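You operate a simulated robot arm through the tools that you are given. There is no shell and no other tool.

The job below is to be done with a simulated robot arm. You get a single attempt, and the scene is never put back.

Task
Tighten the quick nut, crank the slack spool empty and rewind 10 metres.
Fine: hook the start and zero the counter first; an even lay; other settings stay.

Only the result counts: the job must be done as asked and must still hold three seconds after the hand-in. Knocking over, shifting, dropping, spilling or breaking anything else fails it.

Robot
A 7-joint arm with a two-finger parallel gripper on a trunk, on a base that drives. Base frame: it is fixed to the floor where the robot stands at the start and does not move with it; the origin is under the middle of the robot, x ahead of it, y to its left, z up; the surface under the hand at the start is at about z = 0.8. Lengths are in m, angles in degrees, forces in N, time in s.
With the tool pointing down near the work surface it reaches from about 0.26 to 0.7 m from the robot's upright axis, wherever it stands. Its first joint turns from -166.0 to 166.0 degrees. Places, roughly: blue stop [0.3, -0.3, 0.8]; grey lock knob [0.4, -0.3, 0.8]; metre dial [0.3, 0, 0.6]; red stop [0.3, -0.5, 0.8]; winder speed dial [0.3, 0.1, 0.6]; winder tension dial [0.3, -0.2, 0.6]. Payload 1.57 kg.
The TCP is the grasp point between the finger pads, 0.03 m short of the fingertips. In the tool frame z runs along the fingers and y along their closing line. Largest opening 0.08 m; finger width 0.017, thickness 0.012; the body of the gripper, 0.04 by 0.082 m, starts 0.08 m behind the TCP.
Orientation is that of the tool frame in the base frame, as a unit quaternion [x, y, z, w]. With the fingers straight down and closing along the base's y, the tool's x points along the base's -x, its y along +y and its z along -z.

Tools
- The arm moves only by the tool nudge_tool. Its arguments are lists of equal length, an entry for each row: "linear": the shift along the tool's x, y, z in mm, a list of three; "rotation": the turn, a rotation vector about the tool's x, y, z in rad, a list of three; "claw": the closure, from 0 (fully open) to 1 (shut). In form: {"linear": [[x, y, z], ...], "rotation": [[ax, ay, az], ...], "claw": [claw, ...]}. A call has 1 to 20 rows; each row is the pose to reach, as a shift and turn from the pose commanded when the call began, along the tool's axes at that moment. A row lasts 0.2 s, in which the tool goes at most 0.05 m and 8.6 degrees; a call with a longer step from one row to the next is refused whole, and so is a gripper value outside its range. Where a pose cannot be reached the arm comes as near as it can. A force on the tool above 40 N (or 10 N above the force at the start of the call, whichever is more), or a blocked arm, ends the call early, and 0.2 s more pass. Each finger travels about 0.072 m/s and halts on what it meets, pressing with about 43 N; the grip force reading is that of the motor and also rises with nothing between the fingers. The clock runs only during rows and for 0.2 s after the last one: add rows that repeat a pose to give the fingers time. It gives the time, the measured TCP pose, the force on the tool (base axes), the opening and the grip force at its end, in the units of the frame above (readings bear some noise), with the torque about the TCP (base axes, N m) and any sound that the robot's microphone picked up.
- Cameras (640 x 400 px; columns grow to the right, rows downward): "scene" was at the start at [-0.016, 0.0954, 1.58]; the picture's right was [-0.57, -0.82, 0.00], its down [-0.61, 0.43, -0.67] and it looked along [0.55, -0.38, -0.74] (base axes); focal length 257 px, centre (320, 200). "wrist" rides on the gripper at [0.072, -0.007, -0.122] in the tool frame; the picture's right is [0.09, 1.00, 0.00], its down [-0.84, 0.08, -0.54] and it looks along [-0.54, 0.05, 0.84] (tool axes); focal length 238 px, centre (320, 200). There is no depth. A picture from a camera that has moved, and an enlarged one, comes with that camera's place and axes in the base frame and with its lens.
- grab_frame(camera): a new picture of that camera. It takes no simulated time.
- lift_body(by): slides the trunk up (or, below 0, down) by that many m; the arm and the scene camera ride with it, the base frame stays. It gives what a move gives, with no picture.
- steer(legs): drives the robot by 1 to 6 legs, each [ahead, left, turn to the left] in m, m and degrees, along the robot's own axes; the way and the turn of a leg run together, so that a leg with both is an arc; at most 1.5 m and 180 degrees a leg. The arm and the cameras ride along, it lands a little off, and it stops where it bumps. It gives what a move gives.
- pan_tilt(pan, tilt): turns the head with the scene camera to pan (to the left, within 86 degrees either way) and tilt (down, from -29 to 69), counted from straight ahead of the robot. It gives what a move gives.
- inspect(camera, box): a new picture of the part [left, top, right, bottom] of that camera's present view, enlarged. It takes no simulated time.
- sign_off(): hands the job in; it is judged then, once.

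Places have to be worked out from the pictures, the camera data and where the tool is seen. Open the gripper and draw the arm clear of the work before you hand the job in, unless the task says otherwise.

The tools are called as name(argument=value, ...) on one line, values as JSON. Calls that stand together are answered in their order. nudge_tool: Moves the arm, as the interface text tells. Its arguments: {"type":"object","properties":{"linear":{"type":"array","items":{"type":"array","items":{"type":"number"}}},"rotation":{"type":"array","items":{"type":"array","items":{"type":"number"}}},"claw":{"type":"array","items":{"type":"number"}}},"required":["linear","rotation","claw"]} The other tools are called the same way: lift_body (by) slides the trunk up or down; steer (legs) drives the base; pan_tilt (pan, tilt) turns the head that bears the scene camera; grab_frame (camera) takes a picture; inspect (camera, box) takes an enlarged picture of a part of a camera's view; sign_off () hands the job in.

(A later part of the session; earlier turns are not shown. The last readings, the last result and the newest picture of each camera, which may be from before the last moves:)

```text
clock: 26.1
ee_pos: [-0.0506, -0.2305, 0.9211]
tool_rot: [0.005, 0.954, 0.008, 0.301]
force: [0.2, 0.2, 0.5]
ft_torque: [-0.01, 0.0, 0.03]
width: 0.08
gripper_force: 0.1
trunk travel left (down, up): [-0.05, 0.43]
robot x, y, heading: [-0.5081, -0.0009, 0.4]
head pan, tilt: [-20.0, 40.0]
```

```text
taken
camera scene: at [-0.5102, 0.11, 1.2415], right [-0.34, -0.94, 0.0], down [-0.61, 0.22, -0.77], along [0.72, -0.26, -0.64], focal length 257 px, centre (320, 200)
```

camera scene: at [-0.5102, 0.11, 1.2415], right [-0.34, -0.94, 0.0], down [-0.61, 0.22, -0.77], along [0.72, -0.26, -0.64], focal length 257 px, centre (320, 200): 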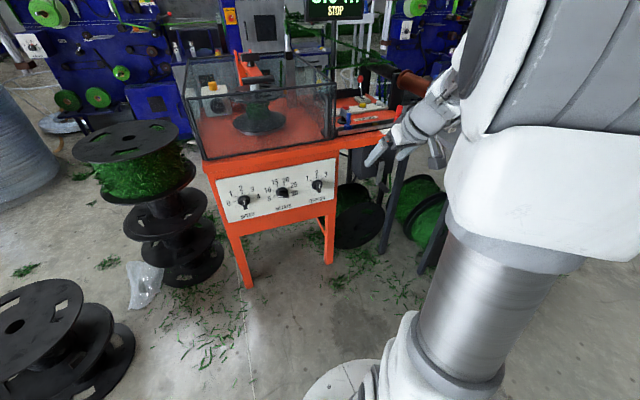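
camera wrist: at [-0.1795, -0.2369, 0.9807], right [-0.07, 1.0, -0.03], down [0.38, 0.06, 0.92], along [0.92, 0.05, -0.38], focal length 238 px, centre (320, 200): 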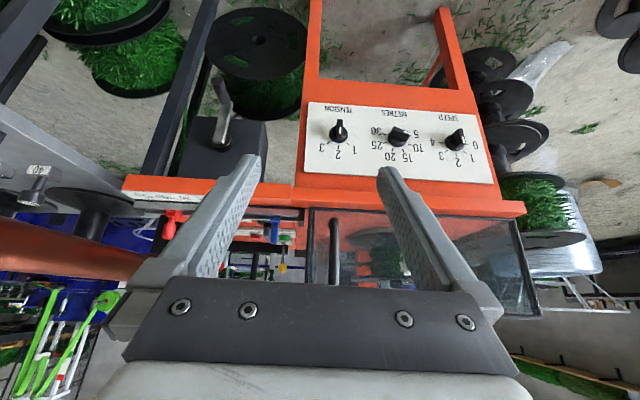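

The crank sits on a dark gearbox under the right half of the bench, beside a black spool with garland. I enlarge these.

inspect(camera="wrist", box=[140, 0, 340, 180])

inspect(camera="wrist", box=[300, 90, 500, 200])

inspect(camera="wrist", box=[120, 160, 330, 290])

inspect(camera="scene", box=[190, 30, 350, 160])

inspect(camera="scene", box=[310, 60, 470, 260])

inspect(camera="scene", box=[280, 0, 400, 100])

```text
2.22 times, centred on (240, 90) of wrist
camera zoom: at [-0.1795, -0.2369, 0.9807], right [-0.07, 1.0, -0.03], down [0.38, 0.06, 0.92], along [0.92, 0.05, -0.38], focal length 530 px, centre (498, 444)
```

zoom: 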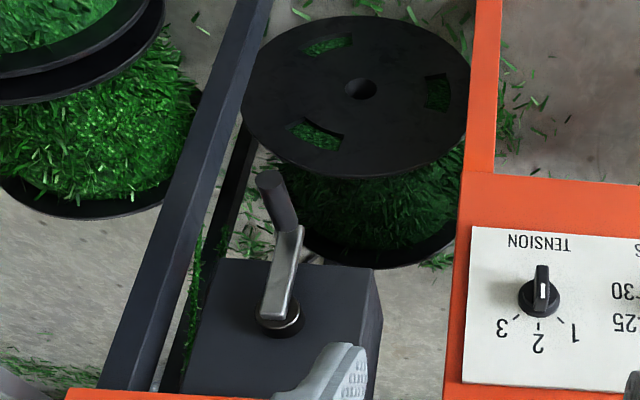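

```text
3.20 times, centred on (400, 145) of wrist
camera zoom: at [-0.1795, -0.2369, 0.9807], right [-0.07, 1.0, -0.03], down [0.38, 0.06, 0.92], along [0.92, 0.05, -0.38], focal length 763 px, centre (64, 376)
```

zoom: 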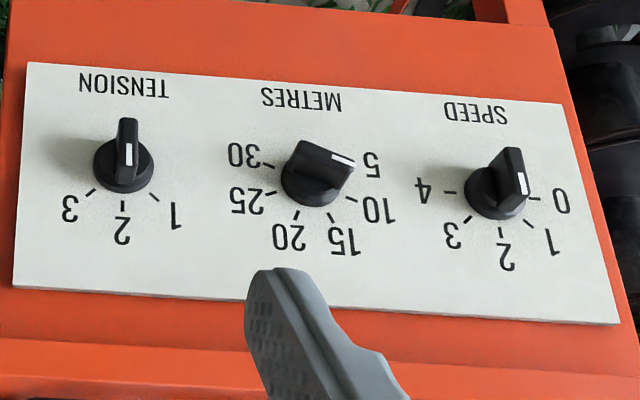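

```text
3.05 times, centred on (225, 225) of wrist
camera zoom: at [-0.1795, -0.2369, 0.9807], right [-0.07, 1.0, -0.03], down [0.38, 0.06, 0.92], along [0.92, 0.05, -0.38], focal length 726 px, centre (610, 124)
```

zoom: 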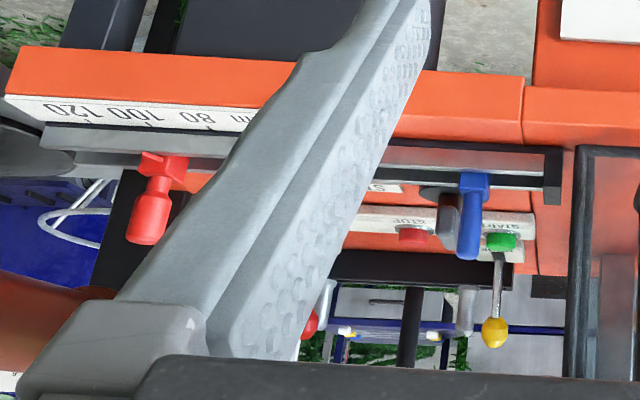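

```text
3.08 times, centred on (270, 95) of scene
camera zoom: at [-0.5102, 0.11, 1.2415], right [-0.34, -0.94, 0.0], down [-0.61, 0.22, -0.77], along [0.72, -0.26, -0.64], focal length 791 px, centre (474, 523)
```

zoom: 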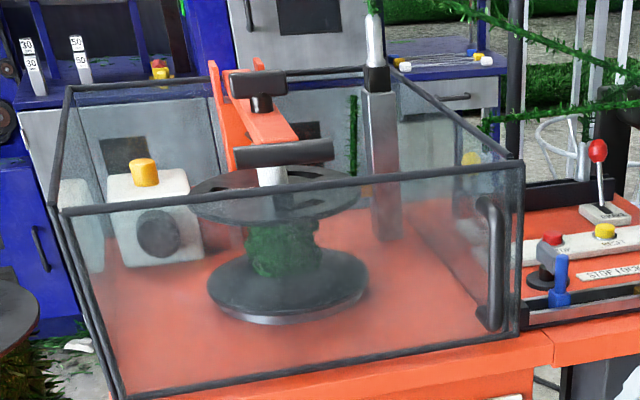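

```text
2.00 times, centred on (390, 160) of scene
camera zoom: at [-0.5102, 0.11, 1.2415], right [-0.34, -0.94, 0.0], down [-0.61, 0.22, -0.77], along [0.72, -0.26, -0.64], focal length 514 px, centre (180, 280)
```

zoom: 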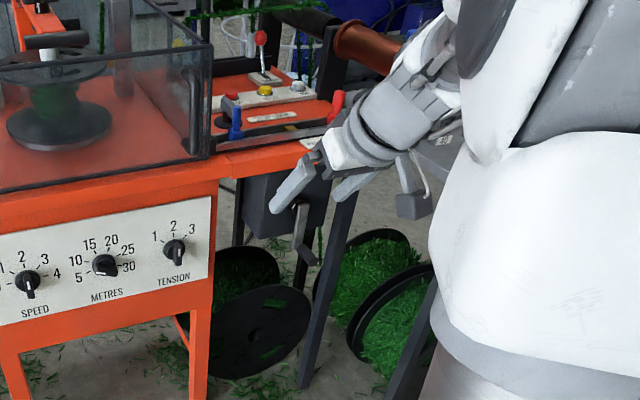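

```text
4.00 times, centred on (340, 50) of scene
camera zoom: at [-0.5102, 0.11, 1.2415], right [-0.34, -0.94, 0.0], down [-0.61, 0.22, -0.77], along [0.72, -0.26, -0.64], focal length 1028 px, centre (240, 800)
```

zoom: 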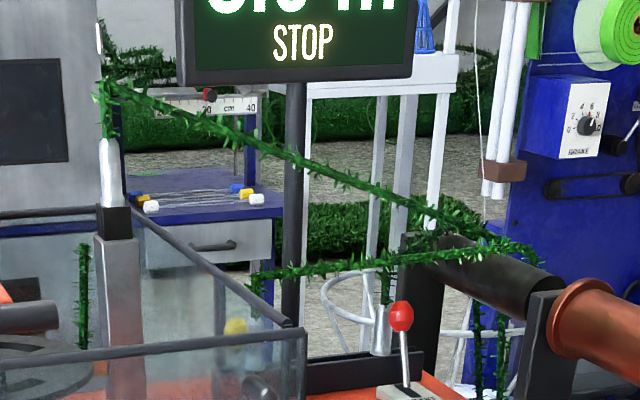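

The slack spool in the guard has garland on its core; the crank sits on a gearbox under the right bench. I bring the wrist camera level in front of the dials to read them exactly.

nudge_tool(linear=[[21, 13, 30], [42, 26, 60], [63, 40, 90], [84, 53, 120], [105, 66, 150], [126, 80, 180], [126, 80, 180]], rotation=[[0, -0.065, 0], [0, -0.13, 0], [0, -0.195, 0], [0, -0.26, 0], [0, -0.325, 0], [0, -0.39, 0], [0, -0.39, 0]], claw=[0, 0, 0, 0, 0, 0, 0])

grab_frame(camera="wrist")

inspect(camera="wrist", box=[280, 130, 480, 255])

inspect(camera="wrist", box=[130, 90, 290, 240])

```text
clock: 27.7
ee_pos: [-0.0532, -0.1454, 0.7042]
tool_rot: [0.006, 0.877, 0.007, 0.48]
force: [0.4, 0.1, 1.2]
ft_torque: [-0.01, 0.0, 0.01]
width: 0.0803
gripper_force: 0.1
trunk travel left (down, up): [-0.05, 0.43]
robot x, y, heading: [-0.5089, -0.0042, 0.3]
head pan, tilt: [-20.0, 40.0]
```

```text
taken
camera wrist: at [-0.1943, -0.1506, 0.7096], right [-0.05, 1.0, -0.06], down [0.0, 0.06, 1.0], along [1.0, 0.05, 0.0], focal length 238 px, centre (320, 200)
```

wrist: 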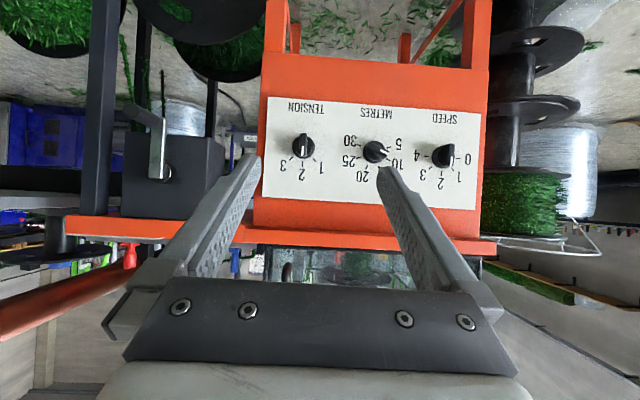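

```text
3.20 times, centred on (380, 192) of wrist
camera zoom: at [-0.1943, -0.1506, 0.7096], right [-0.05, 1.0, -0.06], down [0.0, 0.06, 1.0], along [1.0, 0.05, 0.0], focal length 763 px, centre (128, 224)
```

zoom: 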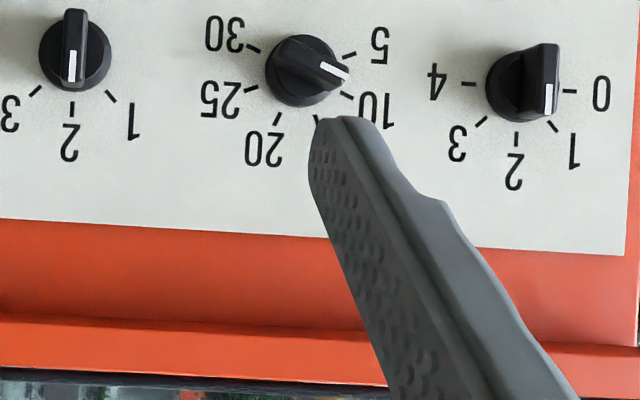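

```text
2.67 times, centred on (210, 165) of wrist
camera zoom: at [-0.1943, -0.1506, 0.7096], right [-0.05, 1.0, -0.06], down [0.0, 0.06, 1.0], along [1.0, 0.05, 0.0], focal length 636 px, centre (613, 293)
```

zoom: 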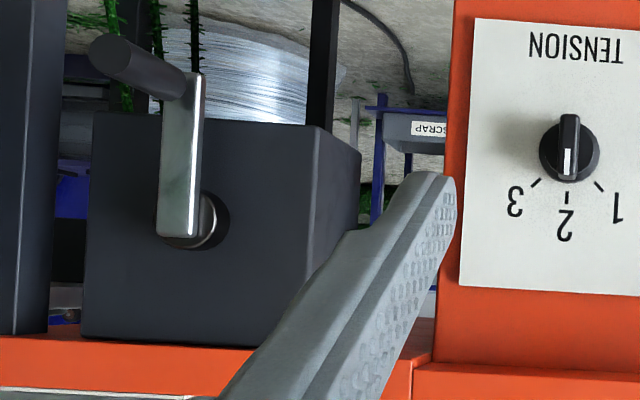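

Dials read: speed 2, metres 10 (pointer lines up with the 10 tick), tension 2. So settings look right. I now raise the arm, level the tool and drive back in at about (0, −0.2) to reach the T-handle and buttons.

lift_body(by=0.35)

nudge_tool(linear=[[-25, 0, -8], [-50, 0, -16], [-75, 0, -25], [-100, 0, -33], [-125, 0, -41], [-150, 0, -50], [-175, 0, -58], [-195, 0, -66], [-195, 0, -66]], rotation=[[0, 0.125, 0], [0, 0.25, 0], [0, 0.375, 0], [0, 0.5, 0], [0, 0.625, 0], [0, 0.75, 0], [0, 0.875, 0], [0, 1.0, 0], [0, 1.0, 0]], claw=[0, 0, 0, 0, 0, 0, 0, 0, 0])

steer(legs=[[0.3, -0.2, 0]])

pan_tilt(pan=-20, tilt=60)

grab_frame(camera="scene")

grab_frame(camera="wrist")

```text
clock: 31.1
ee_pos: [-0.0527, -0.1455, 1.0539]
tool_rot: [0.005, 0.878, 0.007, 0.478]
force: [-0.2, -0.1, 0.0]
ft_torque: [0.0, -0.02, 0.0]
width: 0.0802
gripper_force: 0.0
trunk travel left (down, up): [-0.4, 0.08]
robot x, y, heading: [-0.5071, -0.0022, 0.1]
head pan, tilt: [-20.0, 40.0]
```

```text
clock: 33.1
ee_pos: [-0.0042, -0.1492, 1.253]
tool_rot: [0.002, 1.0, 0.009, 0.0]
force: [0.6, -0.7, -0.2]
ft_torque: [0.01, 0.01, 0.01]
width: 0.0802
gripper_force: 0.0
trunk travel left (down, up): [-0.4, 0.08]
robot x, y, heading: [-0.5058, -0.0022, 0.4]
head pan, tilt: [-20.0, 40.0]
```

```text
clock: 35.6
ee_pos: [0.2975, -0.3443, 1.253]
tool_rot: [0.0, 1.0, 0.009, -0.001]
force: [-0.2, 0.0, 0.4]
ft_torque: [-0.03, 0.0, -0.02]
width: 0.0801
gripper_force: 0.1
trunk travel left (down, up): [-0.4, 0.08]
robot x, y, heading: [-0.2103, -0.1994, 0.7]
head pan, tilt: [-20.0, 40.0]
```

```text
clock: 36.4
ee_pos: [0.2966, -0.3439, 1.2532]
tool_rot: [0.001, 1.0, 0.009, 0.0]
force: [0.4, -1.1, -1.2]
ft_torque: [-0.01, -0.01, 0.0]
width: 0.08
gripper_force: 0.1
trunk travel left (down, up): [-0.4, 0.08]
robot x, y, heading: [-0.2064, -0.1995, 0.3]
head pan, tilt: [-20.0, 60.0]
```

```text
taken
camera scene: at [-0.2288, -0.081, 1.5648], right [-0.33, -0.94, 0.0], down [-0.82, 0.29, -0.5], along [0.47, -0.17, -0.87], focal length 257 px, centre (320, 200)
```

scene: 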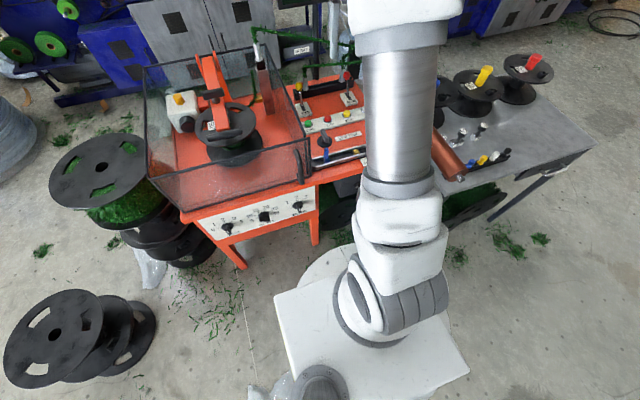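

```text
taken
camera wrist: at [0.2243, -0.3522, 1.3753], right [-0.09, 1.0, 0.02], down [0.84, 0.07, 0.54], along [0.54, 0.06, -0.84], focal length 238 px, centre (320, 200)
```

wrist: 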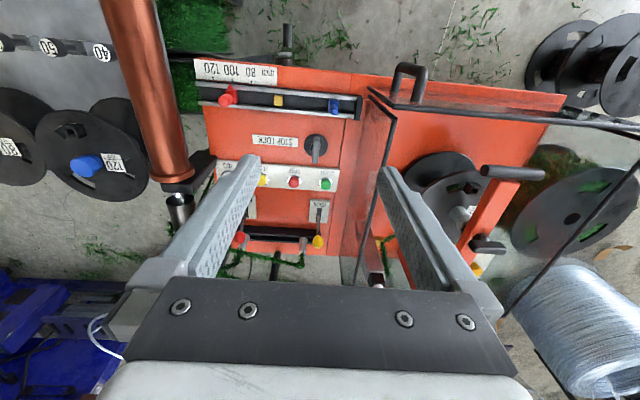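

A clear view. I enlarge controls, levers and the traverse area from here.

inspect(camera="scene", box=[270, 60, 370, 180])

inspect(camera="wrist", box=[190, 50, 390, 180])

inspect(camera="wrist", box=[220, 170, 400, 290])

inspect(camera="wrist", box=[380, 130, 560, 290])

inspect(camera="scene", box=[150, 40, 310, 180])

```text
3.33 times, centred on (320, 120) of scene
camera zoom: at [-0.2288, -0.081, 1.5648], right [-0.33, -0.94, 0.0], down [-0.82, 0.29, -0.5], along [0.47, -0.17, -0.87], focal length 857 px, centre (320, 467)
```

zoom: 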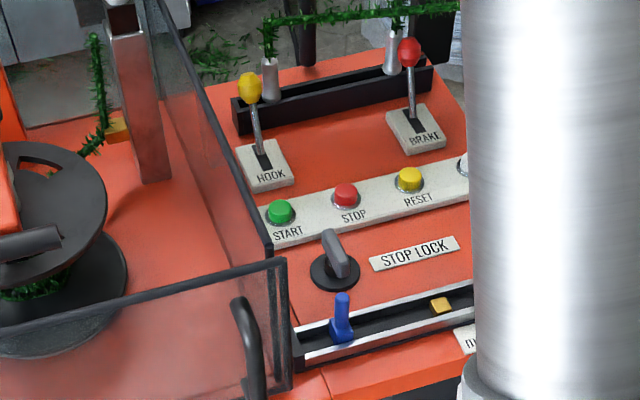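

```text
3.08 times, centred on (290, 115) of wrist
camera zoom: at [0.2243, -0.3522, 1.3753], right [-0.09, 1.0, 0.02], down [0.84, 0.07, 0.54], along [0.54, 0.06, -0.84], focal length 733 px, centre (412, 462)
```

zoom: 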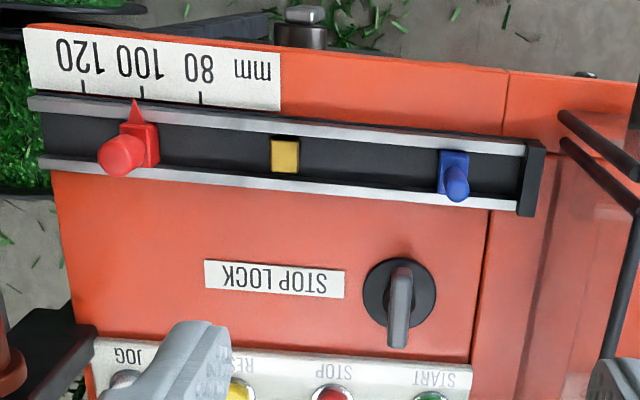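

```text
3.33 times, centred on (310, 230) of wrist
camera zoom: at [0.2243, -0.3522, 1.3753], right [-0.09, 1.0, 0.02], down [0.84, 0.07, 0.54], along [0.54, 0.06, -0.84], focal length 794 px, centre (353, 100)
```

zoom: 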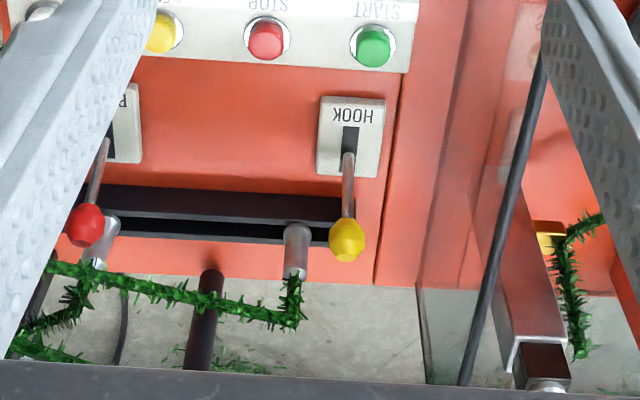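

```text
2.50 times, centred on (470, 210) of wrist
camera zoom: at [0.2243, -0.3522, 1.3753], right [-0.09, 1.0, 0.02], down [0.84, 0.07, 0.54], along [0.54, 0.06, -0.84], focal length 596 px, centre (-55, 175)
```

zoom: 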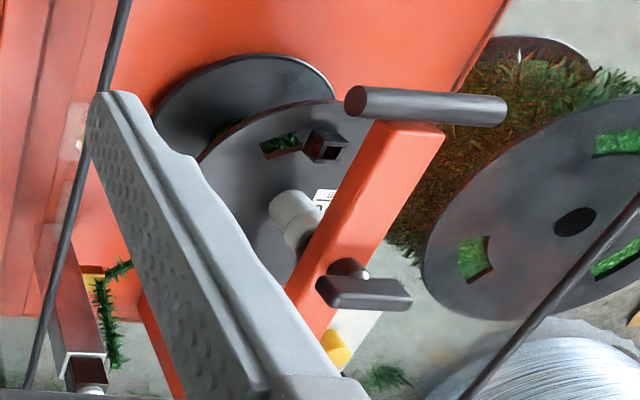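

```text
2.86 times, centred on (230, 110) of scene
camera zoom: at [-0.2288, -0.081, 1.5648], right [-0.33, -0.94, 0.0], down [-0.82, 0.29, -0.5], along [0.47, -0.17, -0.87], focal length 735 px, centre (577, 457)
```

zoom: 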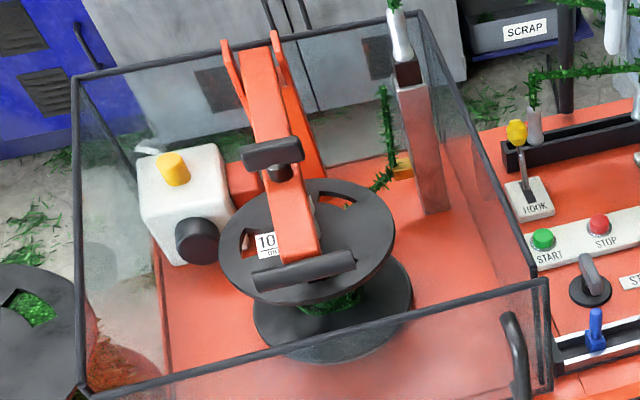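

The red stop sits exactly at 100, matching the 100 mm spool. I drive forward to about x = 0 to reach the T-handle (estimated at 0.504, 0.0, 1.056).

steer(legs=[[0.2, 0, -0.3]])

nudge_tool(linear=[[0, 45, 0], [0, 90, 0], [0, 135, 0], [0, 180, 0], [0, 225, 0], [10, 250, 0]], rotation=[[0, 0, 0], [0, 0, 0], [0, 0, 0], [0, 0, 0], [0, 0, 0], [0, 0, 0]], claw=[0, 0, 0, 0, 0, 0])

grab_frame(camera="wrist")

pan_tilt(pan=-10, tilt=45)

grab_frame(camera="scene")

```text
clock: 38.5
ee_pos: [0.4976, -0.3458, 1.2521]
tool_rot: [0.002, 1.0, 0.009, 0.0]
force: [0.0, -0.2, 0.0]
ft_torque: [0.02, 0.02, -0.04]
width: 0.0803
gripper_force: 0.1
trunk travel left (down, up): [-0.4, 0.08]
robot x, y, heading: [-0.0057, -0.1978, 0.3]
head pan, tilt: [-20.0, 60.0]
stopped in leg 1: the robot was blocked; the commanded pose is now the measured one
```

```text
clock: 40.0
ee_pos: [0.4869, -0.0952, 1.2588]
tool_rot: [0.002, 1.0, 0.009, -0.001]
force: [0.5, -0.1, 0.6]
ft_torque: [-0.02, 0.0, 0.01]
width: 0.08
gripper_force: 0.0
trunk travel left (down, up): [-0.4, 0.08]
robot x, y, heading: [-0.0091, -0.197, 0.3]
head pan, tilt: [-20.0, 60.0]
```

```text
taken
camera wrist: at [0.4133, -0.1028, 1.3814], right [-0.09, 1.0, 0.02], down [0.84, 0.06, 0.54], along [0.54, 0.06, -0.84], focal length 238 px, centre (320, 200)
```

wrist: 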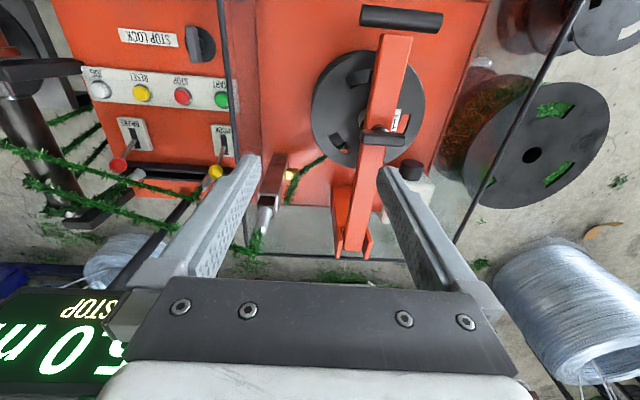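

```text
clock: 40.7
ee_pos: [0.4862, -0.0957, 1.258]
tool_rot: [0.002, 1.0, 0.009, -0.001]
force: [0.2, 0.8, 0.2]
ft_torque: [-0.03, 0.0, 0.0]
width: 0.0798
gripper_force: 0.0
trunk travel left (down, up): [-0.4, 0.08]
robot x, y, heading: [-0.009, -0.1966, 0.4]
head pan, tilt: [-10.0, 45.0]
```

```text
taken
camera scene: at [-0.0104, -0.0706, 1.5842], right [-0.17, -0.99, 0.0], down [-0.7, 0.12, -0.71], along [0.7, -0.12, -0.71], focal length 257 px, centre (320, 200)
```

scene: 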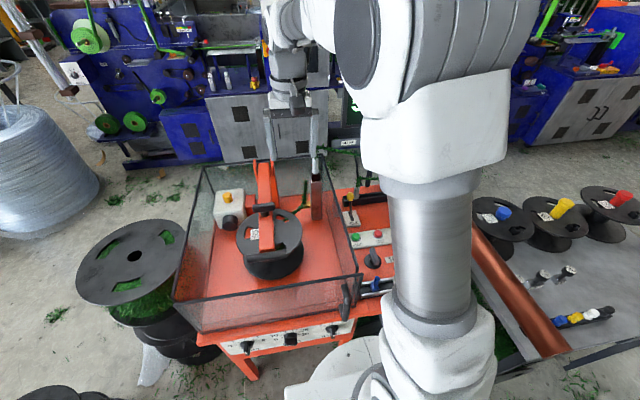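

The base stopped as blocked right at the target, so it may just touch a bench leg; the T-handle still triangulates to (0.505, 0.0, 1.056), so nothing moved. I back off 2 cm and zoom on the T-handle.

steer(legs=[[-0.02, 0, 0]])

inspect(camera="scene", box=[210, 150, 340, 290])

inspect(camera="wrist", box=[300, 0, 460, 200])

inspect(camera="wrist", box=[70, 50, 240, 200])

pan_tilt(pan=-45, tilt=69)

grab_frame(camera="scene")

```text
clock: 41.5
ee_pos: [0.465, -0.0966, 1.2581]
tool_rot: [0.002, 1.0, 0.009, -0.001]
force: [0.2, 0.3, -0.3]
ft_torque: [0.0, -0.02, 0.01]
width: 0.08
gripper_force: 0.1
trunk travel left (down, up): [-0.4, 0.08]
robot x, y, heading: [-0.0303, -0.1955, 0.5]
head pan, tilt: [-10.0, 45.0]
```

```text
2.86 times, centred on (275, 220) of scene
camera zoom: at [-0.0305, -0.0707, 1.5842], right [-0.17, -0.99, 0.0], down [-0.7, 0.12, -0.71], along [0.7, -0.12, -0.71], focal length 735 px, centre (449, 143)
```

zoom: 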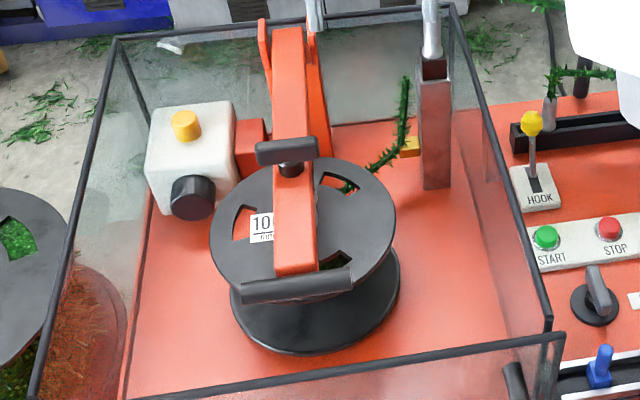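

```text
2.00 times, centred on (380, 100) of wrist
camera zoom: at [0.3933, -0.1038, 1.3814], right [-0.09, 1.0, 0.02], down [0.84, 0.06, 0.54], along [0.54, 0.06, -0.84], focal length 477 px, centre (200, 400)
```

zoom: 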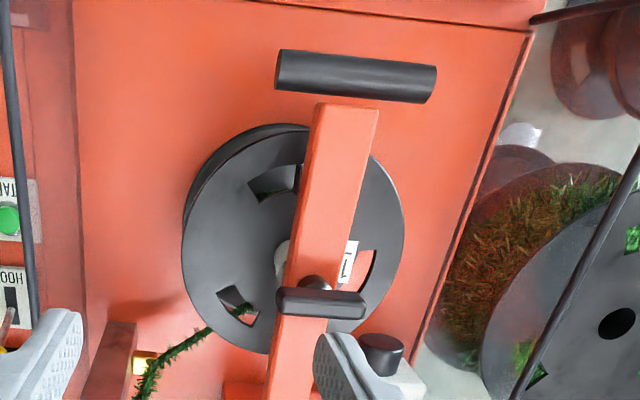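

```text
2.67 times, centred on (155, 125) of wrist
camera zoom: at [0.3933, -0.1038, 1.3814], right [-0.09, 1.0, 0.02], down [0.84, 0.06, 0.54], along [0.54, 0.06, -0.84], focal length 636 px, centre (760, 400)
```

zoom: 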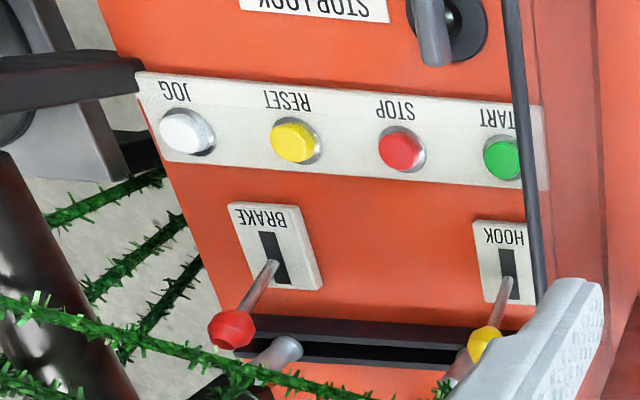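

```text
clock: 42.5
ee_pos: [0.4666, -0.0965, 1.2584]
tool_rot: [0.003, 1.0, 0.009, -0.001]
force: [0.9, 0.4, 0.0]
ft_torque: [-0.01, 0.0, 0.03]
width: 0.0799
gripper_force: 0.1
trunk travel left (down, up): [-0.4, 0.08]
robot x, y, heading: [-0.0296, -0.1971, -0.0]
head pan, tilt: [-45.0, 68.8]
```

```text
taken
camera scene: at [-0.0706, -0.0962, 1.5554], right [-0.7, -0.71, 0.0], down [-0.66, 0.66, -0.36], along [0.26, -0.26, -0.93], focal length 257 px, centre (320, 200)
```

scene: 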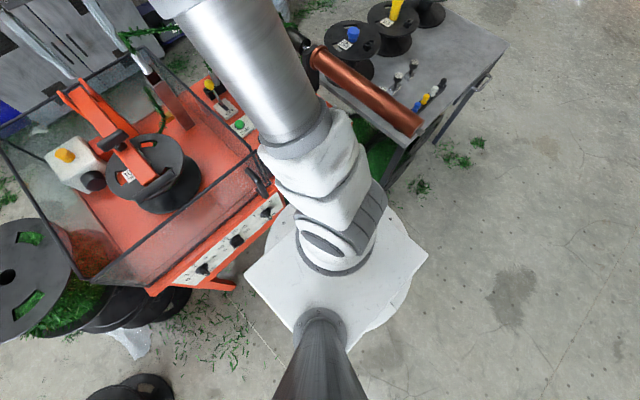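

Now I rotate the tool a quarter turn (so the fingers close along x across the T-bar) and move above the T-handle.

nudge_tool(linear=[[-5, 10, 0], [-10, 20, 0], [-15, 30, 0], [-20, 40, 0], [-25, 50, 0], [-30, 60, 0], [-35, 70, 10], [-38, 80, 20], [-39, 90, 40], [-39, 97, 60], [-39, 97, 80], [-39, 97, 80]], rotation=[[0, 0, -0.145], [0, 0, -0.29], [0, 0, -0.435], [0, 0, -0.58], [0, 0, -0.725], [0, 0, -0.87], [0, 0, -1.015], [0, 0, -1.16], [0, 0, -1.305], [0, 0, -1.45], [0, 0, -1.571], [0, 0, -1.571]], claw=[0, 0, 0, 0, 0, 0, 0, 0, 0, 0, 0, 0])

grab_frame(camera="wrist")

pan_tilt(pan=0, tilt=50)

grab_frame(camera="scene")

```text
clock: 45.1
ee_pos: [0.503, 0.0011, 1.1805]
tool_rot: [-0.706, 0.708, 0.006, 0.006]
force: [0.6, -0.9, 0.0]
ft_torque: [0.02, 0.0, 0.0]
width: 0.0799
gripper_force: 0.1
trunk travel left (down, up): [-0.4, 0.08]
robot x, y, heading: [-0.0262, -0.1981, 0.1]
head pan, tilt: [-45.0, 68.8]
```

```text
taken
camera wrist: at [0.5098, -0.0719, 1.3018], right [-1.0, -0.09, 0.0], down [-0.07, 0.83, 0.56], along [-0.05, 0.55, -0.83], focal length 238 px, centre (320, 200)
```

wrist: 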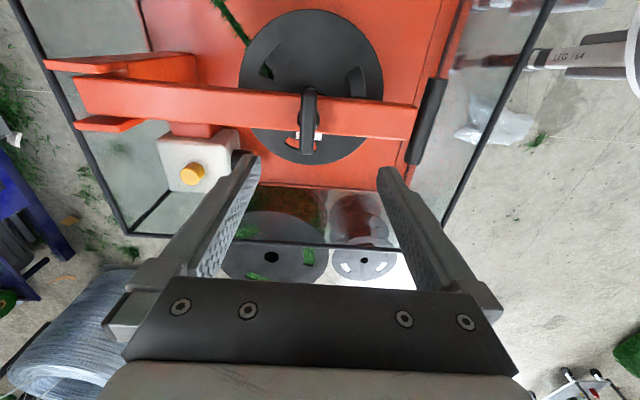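

```text
clock: 46.3
ee_pos: [0.5037, 0.002, 1.1796]
tool_rot: [-0.705, 0.709, 0.007, 0.006]
force: [1.0, -0.4, 0.2]
ft_torque: [-0.02, 0.05, -0.05]
width: 0.0799
gripper_force: 0.0
trunk travel left (down, up): [-0.4, 0.08]
robot x, y, heading: [-0.0283, -0.1992, 0.3]
head pan, tilt: [0.0, 50.0]
```

```text
taken
camera scene: at [-0.0333, -0.0566, 1.5773], right [0.0, -1.0, 0.0], down [-0.77, 0.0, -0.64], along [0.64, 0.0, -0.77], focal length 257 px, centre (320, 200)
```

scene: 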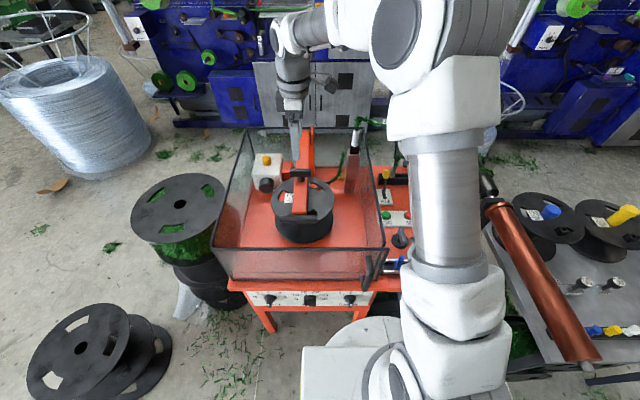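

I zoom in on the T-bar in both views to refine its position.

inspect(camera="wrist", box=[260, 70, 360, 170])

inspect(camera="scene", box=[260, 110, 360, 210])

```text
4.00 times, centred on (310, 120) of wrist
camera zoom: at [0.5097, -0.0719, 1.3021], right [-1.0, -0.09, 0.0], down [-0.07, 0.83, 0.56], along [-0.05, 0.55, -0.83], focal length 953 px, centre (360, 520)
```

zoom: 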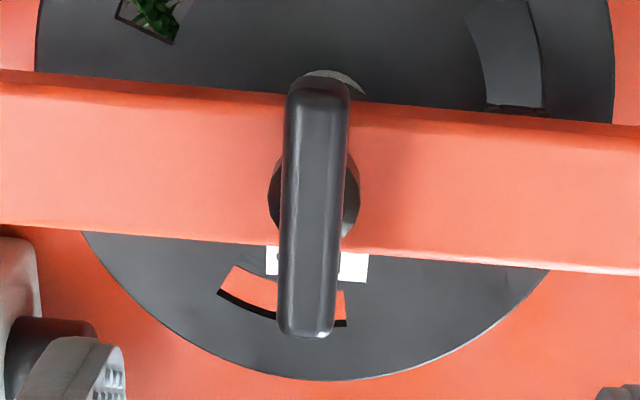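

```text
4.00 times, centred on (310, 160) of scene
camera zoom: at [-0.0333, -0.0566, 1.5773], right [0.0, -1.0, 0.0], down [-0.77, 0.0, -0.64], along [0.64, 0.0, -0.77], focal length 1028 px, centre (360, 360)
```

zoom: 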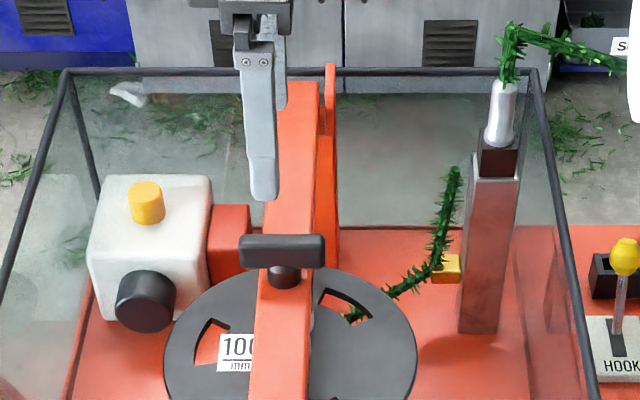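

T-bar now triangulates to about (0.515, 0.0, 1.045), i.e. 11 mm further in x than the TCP. I shift and go down so the fingertips straddle the bar above the arm.

nudge_tool(linear=[[0, -11, 0], [0, -11, 40], [0, -11, 80], [0, -11, 105], [0, -11, 118], [0, -11, 118]], rotation=[[0, 0, 0], [0, 0, 0], [0, 0, 0], [0, 0, 0], [0, 0, 0], [0, 0, 0]], claw=[0, 0, 0, 0, 0, 0])

inspect(camera="scene", box=[260, 110, 360, 210])

grab_frame(camera="wrist")

```text
clock: 47.7
ee_pos: [0.5176, 0.0037, 1.0619]
tool_rot: [-0.705, 0.709, 0.007, 0.007]
force: [-0.5, -0.1, -0.8]
ft_torque: [0.02, -0.01, 0.0]
width: 0.08
gripper_force: 0.1
trunk travel left (down, up): [-0.4, 0.08]
robot x, y, heading: [-0.0332, -0.1965, 0.4]
head pan, tilt: [0.0, 50.0]
```

```text
4.00 times, centred on (310, 160) of scene
camera zoom: at [-0.0333, -0.0566, 1.5773], right [0.0, -1.0, 0.0], down [-0.77, 0.0, -0.64], along [0.64, 0.0, -0.77], focal length 1028 px, centre (360, 360)
```

zoom: 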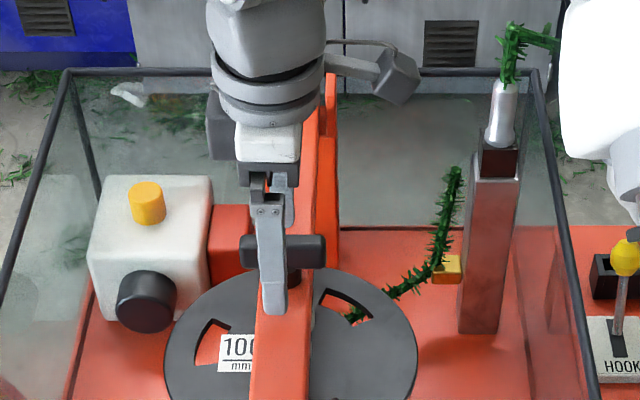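

```text
taken
camera wrist: at [0.5228, -0.0696, 1.1833], right [-1.0, -0.09, 0.0], down [-0.07, 0.83, 0.56], along [-0.05, 0.55, -0.83], focal length 238 px, centre (320, 200)
```

wrist: 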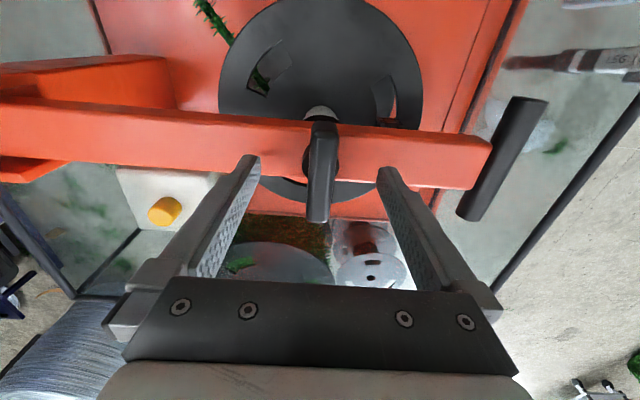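

The fingers straddle the bar and tips clear the arm (arm top ≈1.01). I lower 8 mm more and close on the bar.

nudge_tool(linear=[[0, 0, 8], [0, 0, 8], [0, 0, 8], [0, 0, 8], [0, 0, 8], [0, 0, 8]], rotation=[[0, 0, 0], [0, 0, 0], [0, 0, 0], [0, 0, 0], [0, 0, 0], [0, 0, 0]], claw=[0, 0.3, 0.6, 0.9, 0.9, 0.9])

inspect(camera="scene", box=[260, 110, 360, 210])

grab_frame(camera="wrist")

```text
clock: 49.1
ee_pos: [0.5161, 0.0045, 1.0536]
tool_rot: [-0.705, 0.709, 0.007, 0.006]
force: [0.6, -0.3, -1.4]
ft_torque: [-0.09, -0.01, -0.01]
width: 0.016
gripper_force: 31.3
trunk travel left (down, up): [-0.4, 0.08]
robot x, y, heading: [-0.0294, -0.1993, 0.2]
head pan, tilt: [0.0, 50.0]
```

```text
4.00 times, centred on (310, 160) of scene
camera zoom: at [-0.0332, -0.0565, 1.5773], right [0.0, -1.0, 0.0], down [-0.77, 0.0, -0.64], along [0.64, 0.0, -0.77], focal length 1028 px, centre (360, 360)
```

zoom: 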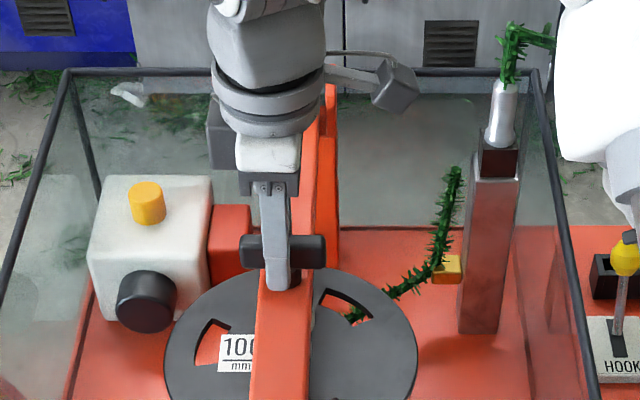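

```text
taken
camera wrist: at [0.5226, -0.0691, 1.1756], right [-1.0, -0.09, 0.0], down [-0.07, 0.83, 0.56], along [-0.05, 0.55, -0.83], focal length 238 px, centre (320, 200)
```

wrist: 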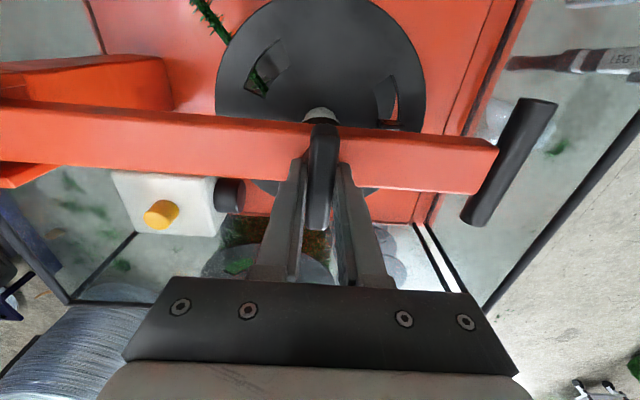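

Gripped firmly (bar 16 mm thick). The T axis is about 6 mm to the tool's +x, so I rotate clockwise (seen from above) about that axis and watch the torque.

nudge_tool(linear=[[0.1, -0.8, 0], [0.2, -1.7, 0], [0.5, -2.4, 0], [0.9, -3.2, 0], [1.4, -3.9, 0], [2, -4.5, 0]], rotation=[[0, 0, 0.14], [0, 0, 0.28], [0, 0, 0.42], [0, 0, 0.56], [0, 0, 0.7], [0, 0, 0.84]], claw=[0.9, 0.9, 0.9, 0.9, 0.9, 0.9])

inspect(camera="scene", box=[260, 110, 360, 210])

```text
clock: 50.5
ee_pos: [0.5186, 0.0042, 1.0551]
tool_rot: [-0.353, 0.936, 0.008, 0.002]
force: [-10.9, 2.3, 4.0]
ft_torque: [-0.22, -0.95, -0.02]
width: 0.0161
gripper_force: 31.7
trunk travel left (down, up): [-0.4, 0.08]
robot x, y, heading: [-0.0298, -0.1949, 0.6]
head pan, tilt: [0.0, 50.0]
```

```text
4.00 times, centred on (310, 160) of scene
camera zoom: at [-0.0351, -0.0564, 1.5773], right [0.0, -1.0, 0.0], down [-0.77, 0.0, -0.64], along [0.64, 0.0, -0.77], focal length 1028 px, centre (360, 360)
```

zoom: 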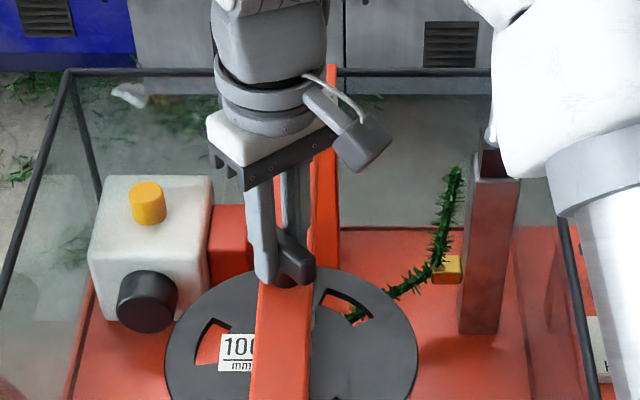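

The handle turned about 48° with no torque about its axis; side force suggests its axis is nearer the TCP, so I correct that and keep turning.

nudge_tool(linear=[[1.5, 3.5, 0], [1.5, 3.5, 0], [1.5, 3.5, 0], [1.5, 3.5, 0], [1.5, 3.5, 0], [1.5, 3.5, 0]], rotation=[[0, 0, 0.1], [0, 0, 0.24], [0, 0, 0.38], [0, 0, 0.52], [0, 0, 0.66], [0, 0, 0.8]], claw=[0.9, 0.9, 0.9, 0.9, 0.9, 0.9])

inspect(camera="scene", box=[260, 110, 360, 210])

```text
clock: 51.9
ee_pos: [0.5197, 0.0004, 1.0533]
tool_rot: [0.039, 0.999, 0.008, 0.0]
force: [18.1, -13.0, 3.4]
ft_torque: [-0.93, -0.75, -0.01]
width: 0.0161
gripper_force: 31.6
trunk travel left (down, up): [-0.4, 0.08]
robot x, y, heading: [-0.0295, -0.1987, 0.2]
head pan, tilt: [0.0, 50.0]
```

```text
4.00 times, centred on (310, 160) of scene
camera zoom: at [-0.0315, -0.058, 1.5775], right [0.0, -1.0, 0.0], down [-0.77, 0.0, -0.64], along [0.64, 0.0, -0.77], focal length 1028 px, centre (360, 360)
```

zoom: 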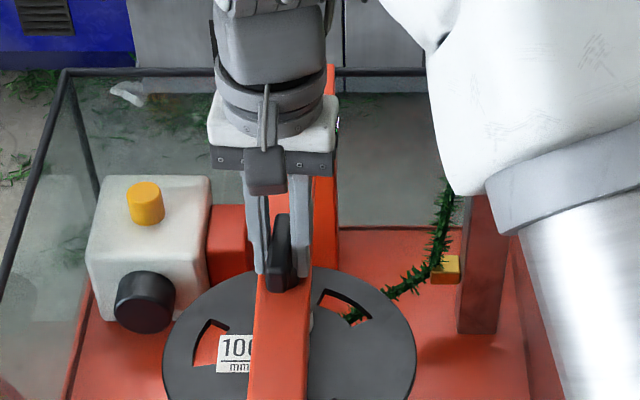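

It has turned 94° freely; the residual force confirms my first axis estimate. I relieve the side load and turn further, watching the axial torque.

nudge_tool(linear=[[-5, -6, 0], [-5, -7, 0], [-4.6, -8, 0], [-4.2, -9, 0], [-3.8, -9.6, 0], [-3.4, -10.1, 0], [-3.4, -10.1, 0]], rotation=[[0, 0, 0], [0, 0, 0.14], [0, 0, 0.28], [0, 0, 0.42], [0, 0, 0.56], [0, 0, 0.7], [0, 0, 0.7]], claw=[0.9, 0.9, 0.9, 0.9, 0.9, 0.9, 0.9])

inspect(camera="scene", box=[260, 110, 360, 210])

grab_frame(camera="wrist")

```text
clock: 53.5
ee_pos: [0.5181, 0.0001, 1.0532]
tool_rot: [0.377, 0.926, 0.008, -0.006]
force: [3.4, 27.2, -0.3]
ft_torque: [-0.25, 0.67, 0.69]
width: 0.017
gripper_force: 32.3
trunk travel left (down, up): [-0.4, 0.08]
robot x, y, heading: [-0.0288, -0.2005, 0.3]
head pan, tilt: [0.0, 50.0]
```

```text
4.00 times, centred on (310, 160) of scene
camera zoom: at [-0.033, -0.0535, 1.577], right [0.0, -1.0, 0.0], down [-0.77, 0.0, -0.64], along [0.64, 0.0, -0.77], focal length 1028 px, centre (360, 360)
```

zoom: 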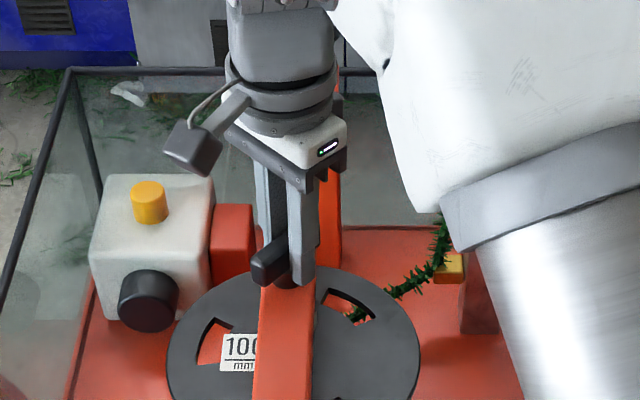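

```text
taken
camera wrist: at [0.4629, 0.0426, 1.1777], right [0.63, 0.78, 0.01], down [0.65, -0.54, 0.53], along [0.42, -0.32, -0.85], focal length 238 px, centre (320, 200)
```

wrist: 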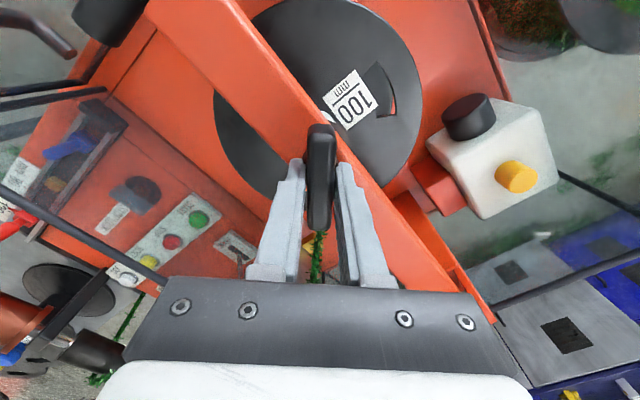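

The torque rose to 0.69 N·m against the clockwise turn, so the nut is biting. I relieve the side force and turn a little further to confirm the end stop.

nudge_tool(linear=[[2.8, 2.9, 0], [2.8, 2.9, 0], [2.8, 2.9, 0], [2.8, 2.9, 0]], rotation=[[0, 0, 0], [0, 0, 0.08], [0, 0, 0.16], [0, 0, 0.16]], claw=[0.9, 0.9, 0.9, 0.9])

grab_frame(camera="wrist")

```text
clock: 54.5
ee_pos: [0.52, -0.0015, 1.0538]
tool_rot: [0.451, 0.893, 0.006, -0.003]
force: [3.6, 13.1, 4.0]
ft_torque: [-0.83, 0.34, 0.94]
width: 0.0201
gripper_force: 34.0
trunk travel left (down, up): [-0.4, 0.08]
robot x, y, heading: [-0.0294, -0.1976, 0.4]
head pan, tilt: [0.0, 50.0]
```

```text
taken
camera wrist: at [0.4719, 0.0507, 1.1775], right [0.75, 0.66, 0.01], down [0.56, -0.64, 0.53], along [0.36, -0.39, -0.85], focal length 238 px, centre (320, 200)
```

wrist: 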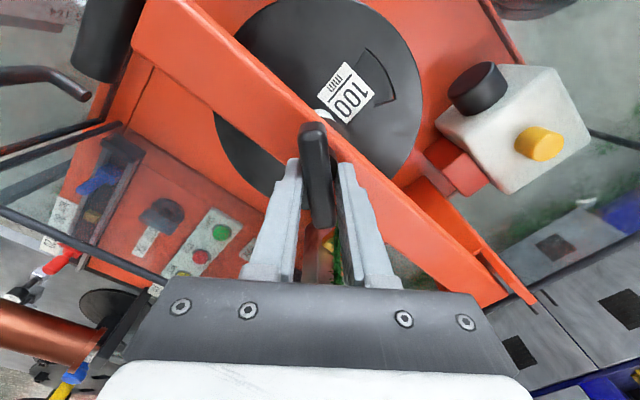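

The bar now skews in the fingers with 0.94 N·m — the nut has hit its stop and is tight. I open and lift away.

nudge_tool(linear=[[0, 0, 0], [0, 0, 0], [0, 0, 0], [0, 0, 0], [0, 0, -40], [0, 0, -80], [0, 0, -120], [0, 0, -160]], rotation=[[0, 0, -0.05], [0, 0, -0.05], [0, 0, -0.05], [0, 0, -0.05], [0, 0, -0.05], [0, 0, -0.05], [0, 0, -0.05], [0, 0, -0.05]], claw=[0.5, 0, 0, 0, 0, 0, 0, 0])

grab_frame(camera="wrist")

inspect(camera="scene", box=[220, 110, 380, 240])

```text
clock: 56.3
ee_pos: [0.5197, -0.0056, 1.2151]
tool_rot: [0.428, 0.904, 0.008, -0.004]
force: [0.0, -0.2, -1.1]
ft_torque: [-0.02, -0.02, -0.01]
width: 0.08
gripper_force: 0.0
trunk travel left (down, up): [-0.4, 0.08]
robot x, y, heading: [-0.0296, -0.1949, 0.2]
head pan, tilt: [0.0, 50.0]
```

```text
taken
camera wrist: at [0.4681, 0.0445, 1.3389], right [0.71, 0.7, 0.01], down [0.59, -0.61, 0.53], along [0.38, -0.37, -0.85], focal length 238 px, centre (320, 200)
```

wrist: 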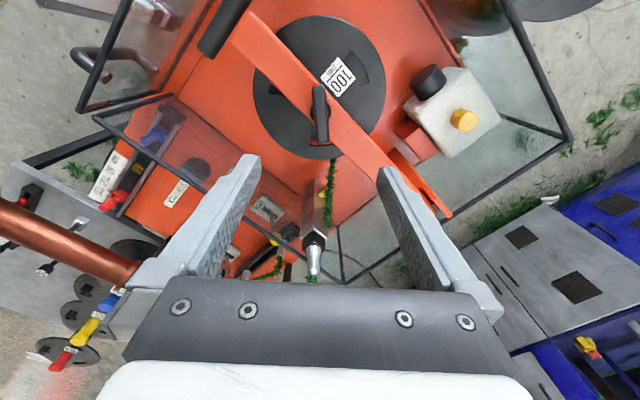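

```text
3.08 times, centred on (300, 175) of scene
camera zoom: at [-0.0335, -0.0566, 1.5773], right [0.0, -1.0, 0.0], down [-0.77, 0.0, -0.64], along [0.64, 0.0, -0.77], focal length 791 px, centre (382, 277)
```

zoom: 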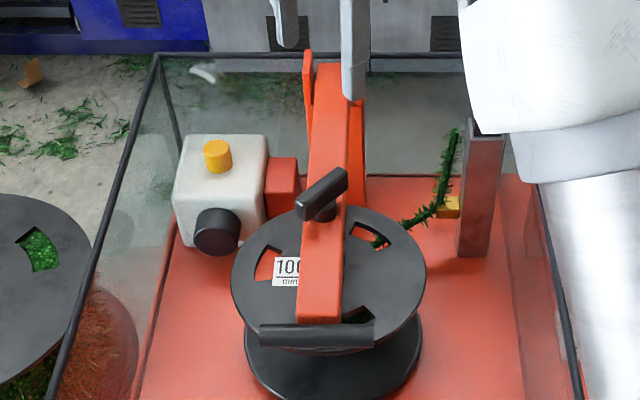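

The T-handle is visibly turned ~120° and seated. Next I square the tool, move it in front of the robot, and back the base off to about (−0.3, −0.35) for the crank.

nudge_tool(linear=[[0, 0, -5], [0, 0, -10], [0, 0, -15], [0, 0, -20], [0, 0, -25], [0, 0, -30], [0, 0, -30]], rotation=[[0, 0, -0.13], [0, 0, -0.26], [0, 0, -0.39], [0, 0, -0.52], [0, 0, -0.65], [0, 0, -0.78], [0, 0, -0.885]], claw=[0, 0, 0, 0, 0, 0, 0])

nudge_tool(linear=[[0, -45, 0], [0, -90, 0], [0, -135, 0], [0, -180, 0], [10, -220, 0], [10, -240, 0]], rotation=[[0, 0, 0], [0, 0, 0], [0, 0, 0], [0, 0, 0], [0, 0, 0], [0, 0, 0]], claw=[0, 0, 0, 0, 0, 0])

steer(legs=[[-0.3, 0, 0], [0, -0.15, 0]])

pan_tilt(pan=-20, tilt=50)

grab_frame(camera="scene")

```text
clock: 57.9
ee_pos: [0.5202, -0.0052, 1.2434]
tool_rot: [-0.001, 1.0, 0.008, 0.0]
force: [-0.1, -0.2, 0.0]
ft_torque: [-0.03, 0.0, -0.03]
width: 0.0801
gripper_force: 0.0
trunk travel left (down, up): [-0.4, 0.08]
robot x, y, heading: [-0.0328, -0.1955, 0.3]
head pan, tilt: [0.0, 50.0]
```

```text
clock: 59.3
ee_pos: [0.5112, -0.2458, 1.2406]
tool_rot: [0.0, 1.0, 0.008, 0.0]
force: [0.3, 0.3, -1.4]
ft_torque: [0.0, 0.0, 0.0]
width: 0.0799
gripper_force: 0.1
trunk travel left (down, up): [-0.4, 0.08]
robot x, y, heading: [-0.029, -0.1955, -0.0]
head pan, tilt: [0.0, 50.0]
```

```text
clock: 63.2
ee_pos: [0.2103, -0.3977, 1.2391]
tool_rot: [0.001, 1.0, 0.008, 0.0]
force: [-0.2, -0.7, -0.4]
ft_torque: [-0.01, 0.0, 0.03]
width: 0.0799
gripper_force: 0.1
trunk travel left (down, up): [-0.4, 0.08]
robot x, y, heading: [-0.331, -0.3468, 0.1]
head pan, tilt: [0.0, 50.0]
```

```text
clock: 64.0
ee_pos: [0.2117, -0.3966, 1.2394]
tool_rot: [0.001, 1.0, 0.009, 0.001]
force: [0.0, -0.2, 0.1]
ft_torque: [-0.01, 0.01, 0.03]
width: 0.0801
gripper_force: 0.0
trunk travel left (down, up): [-0.4, 0.08]
robot x, y, heading: [-0.3257, -0.3523, -0.1]
head pan, tilt: [-20.0, 50.0]
```

```text
taken
camera scene: at [-0.3363, -0.2338, 1.5773], right [-0.34, -0.94, 0.0], down [-0.72, 0.26, -0.64], along [0.6, -0.22, -0.77], focal length 257 px, centre (320, 200)
```

scene: 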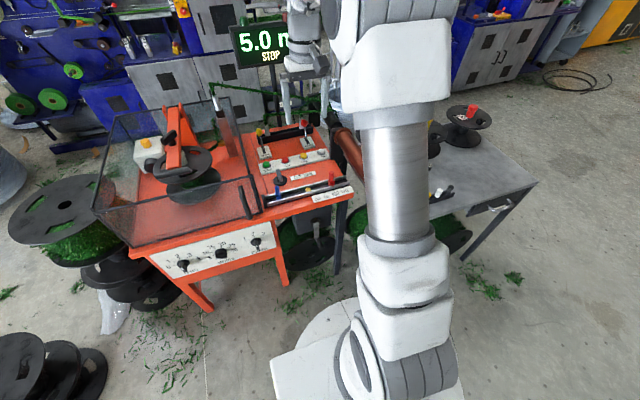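

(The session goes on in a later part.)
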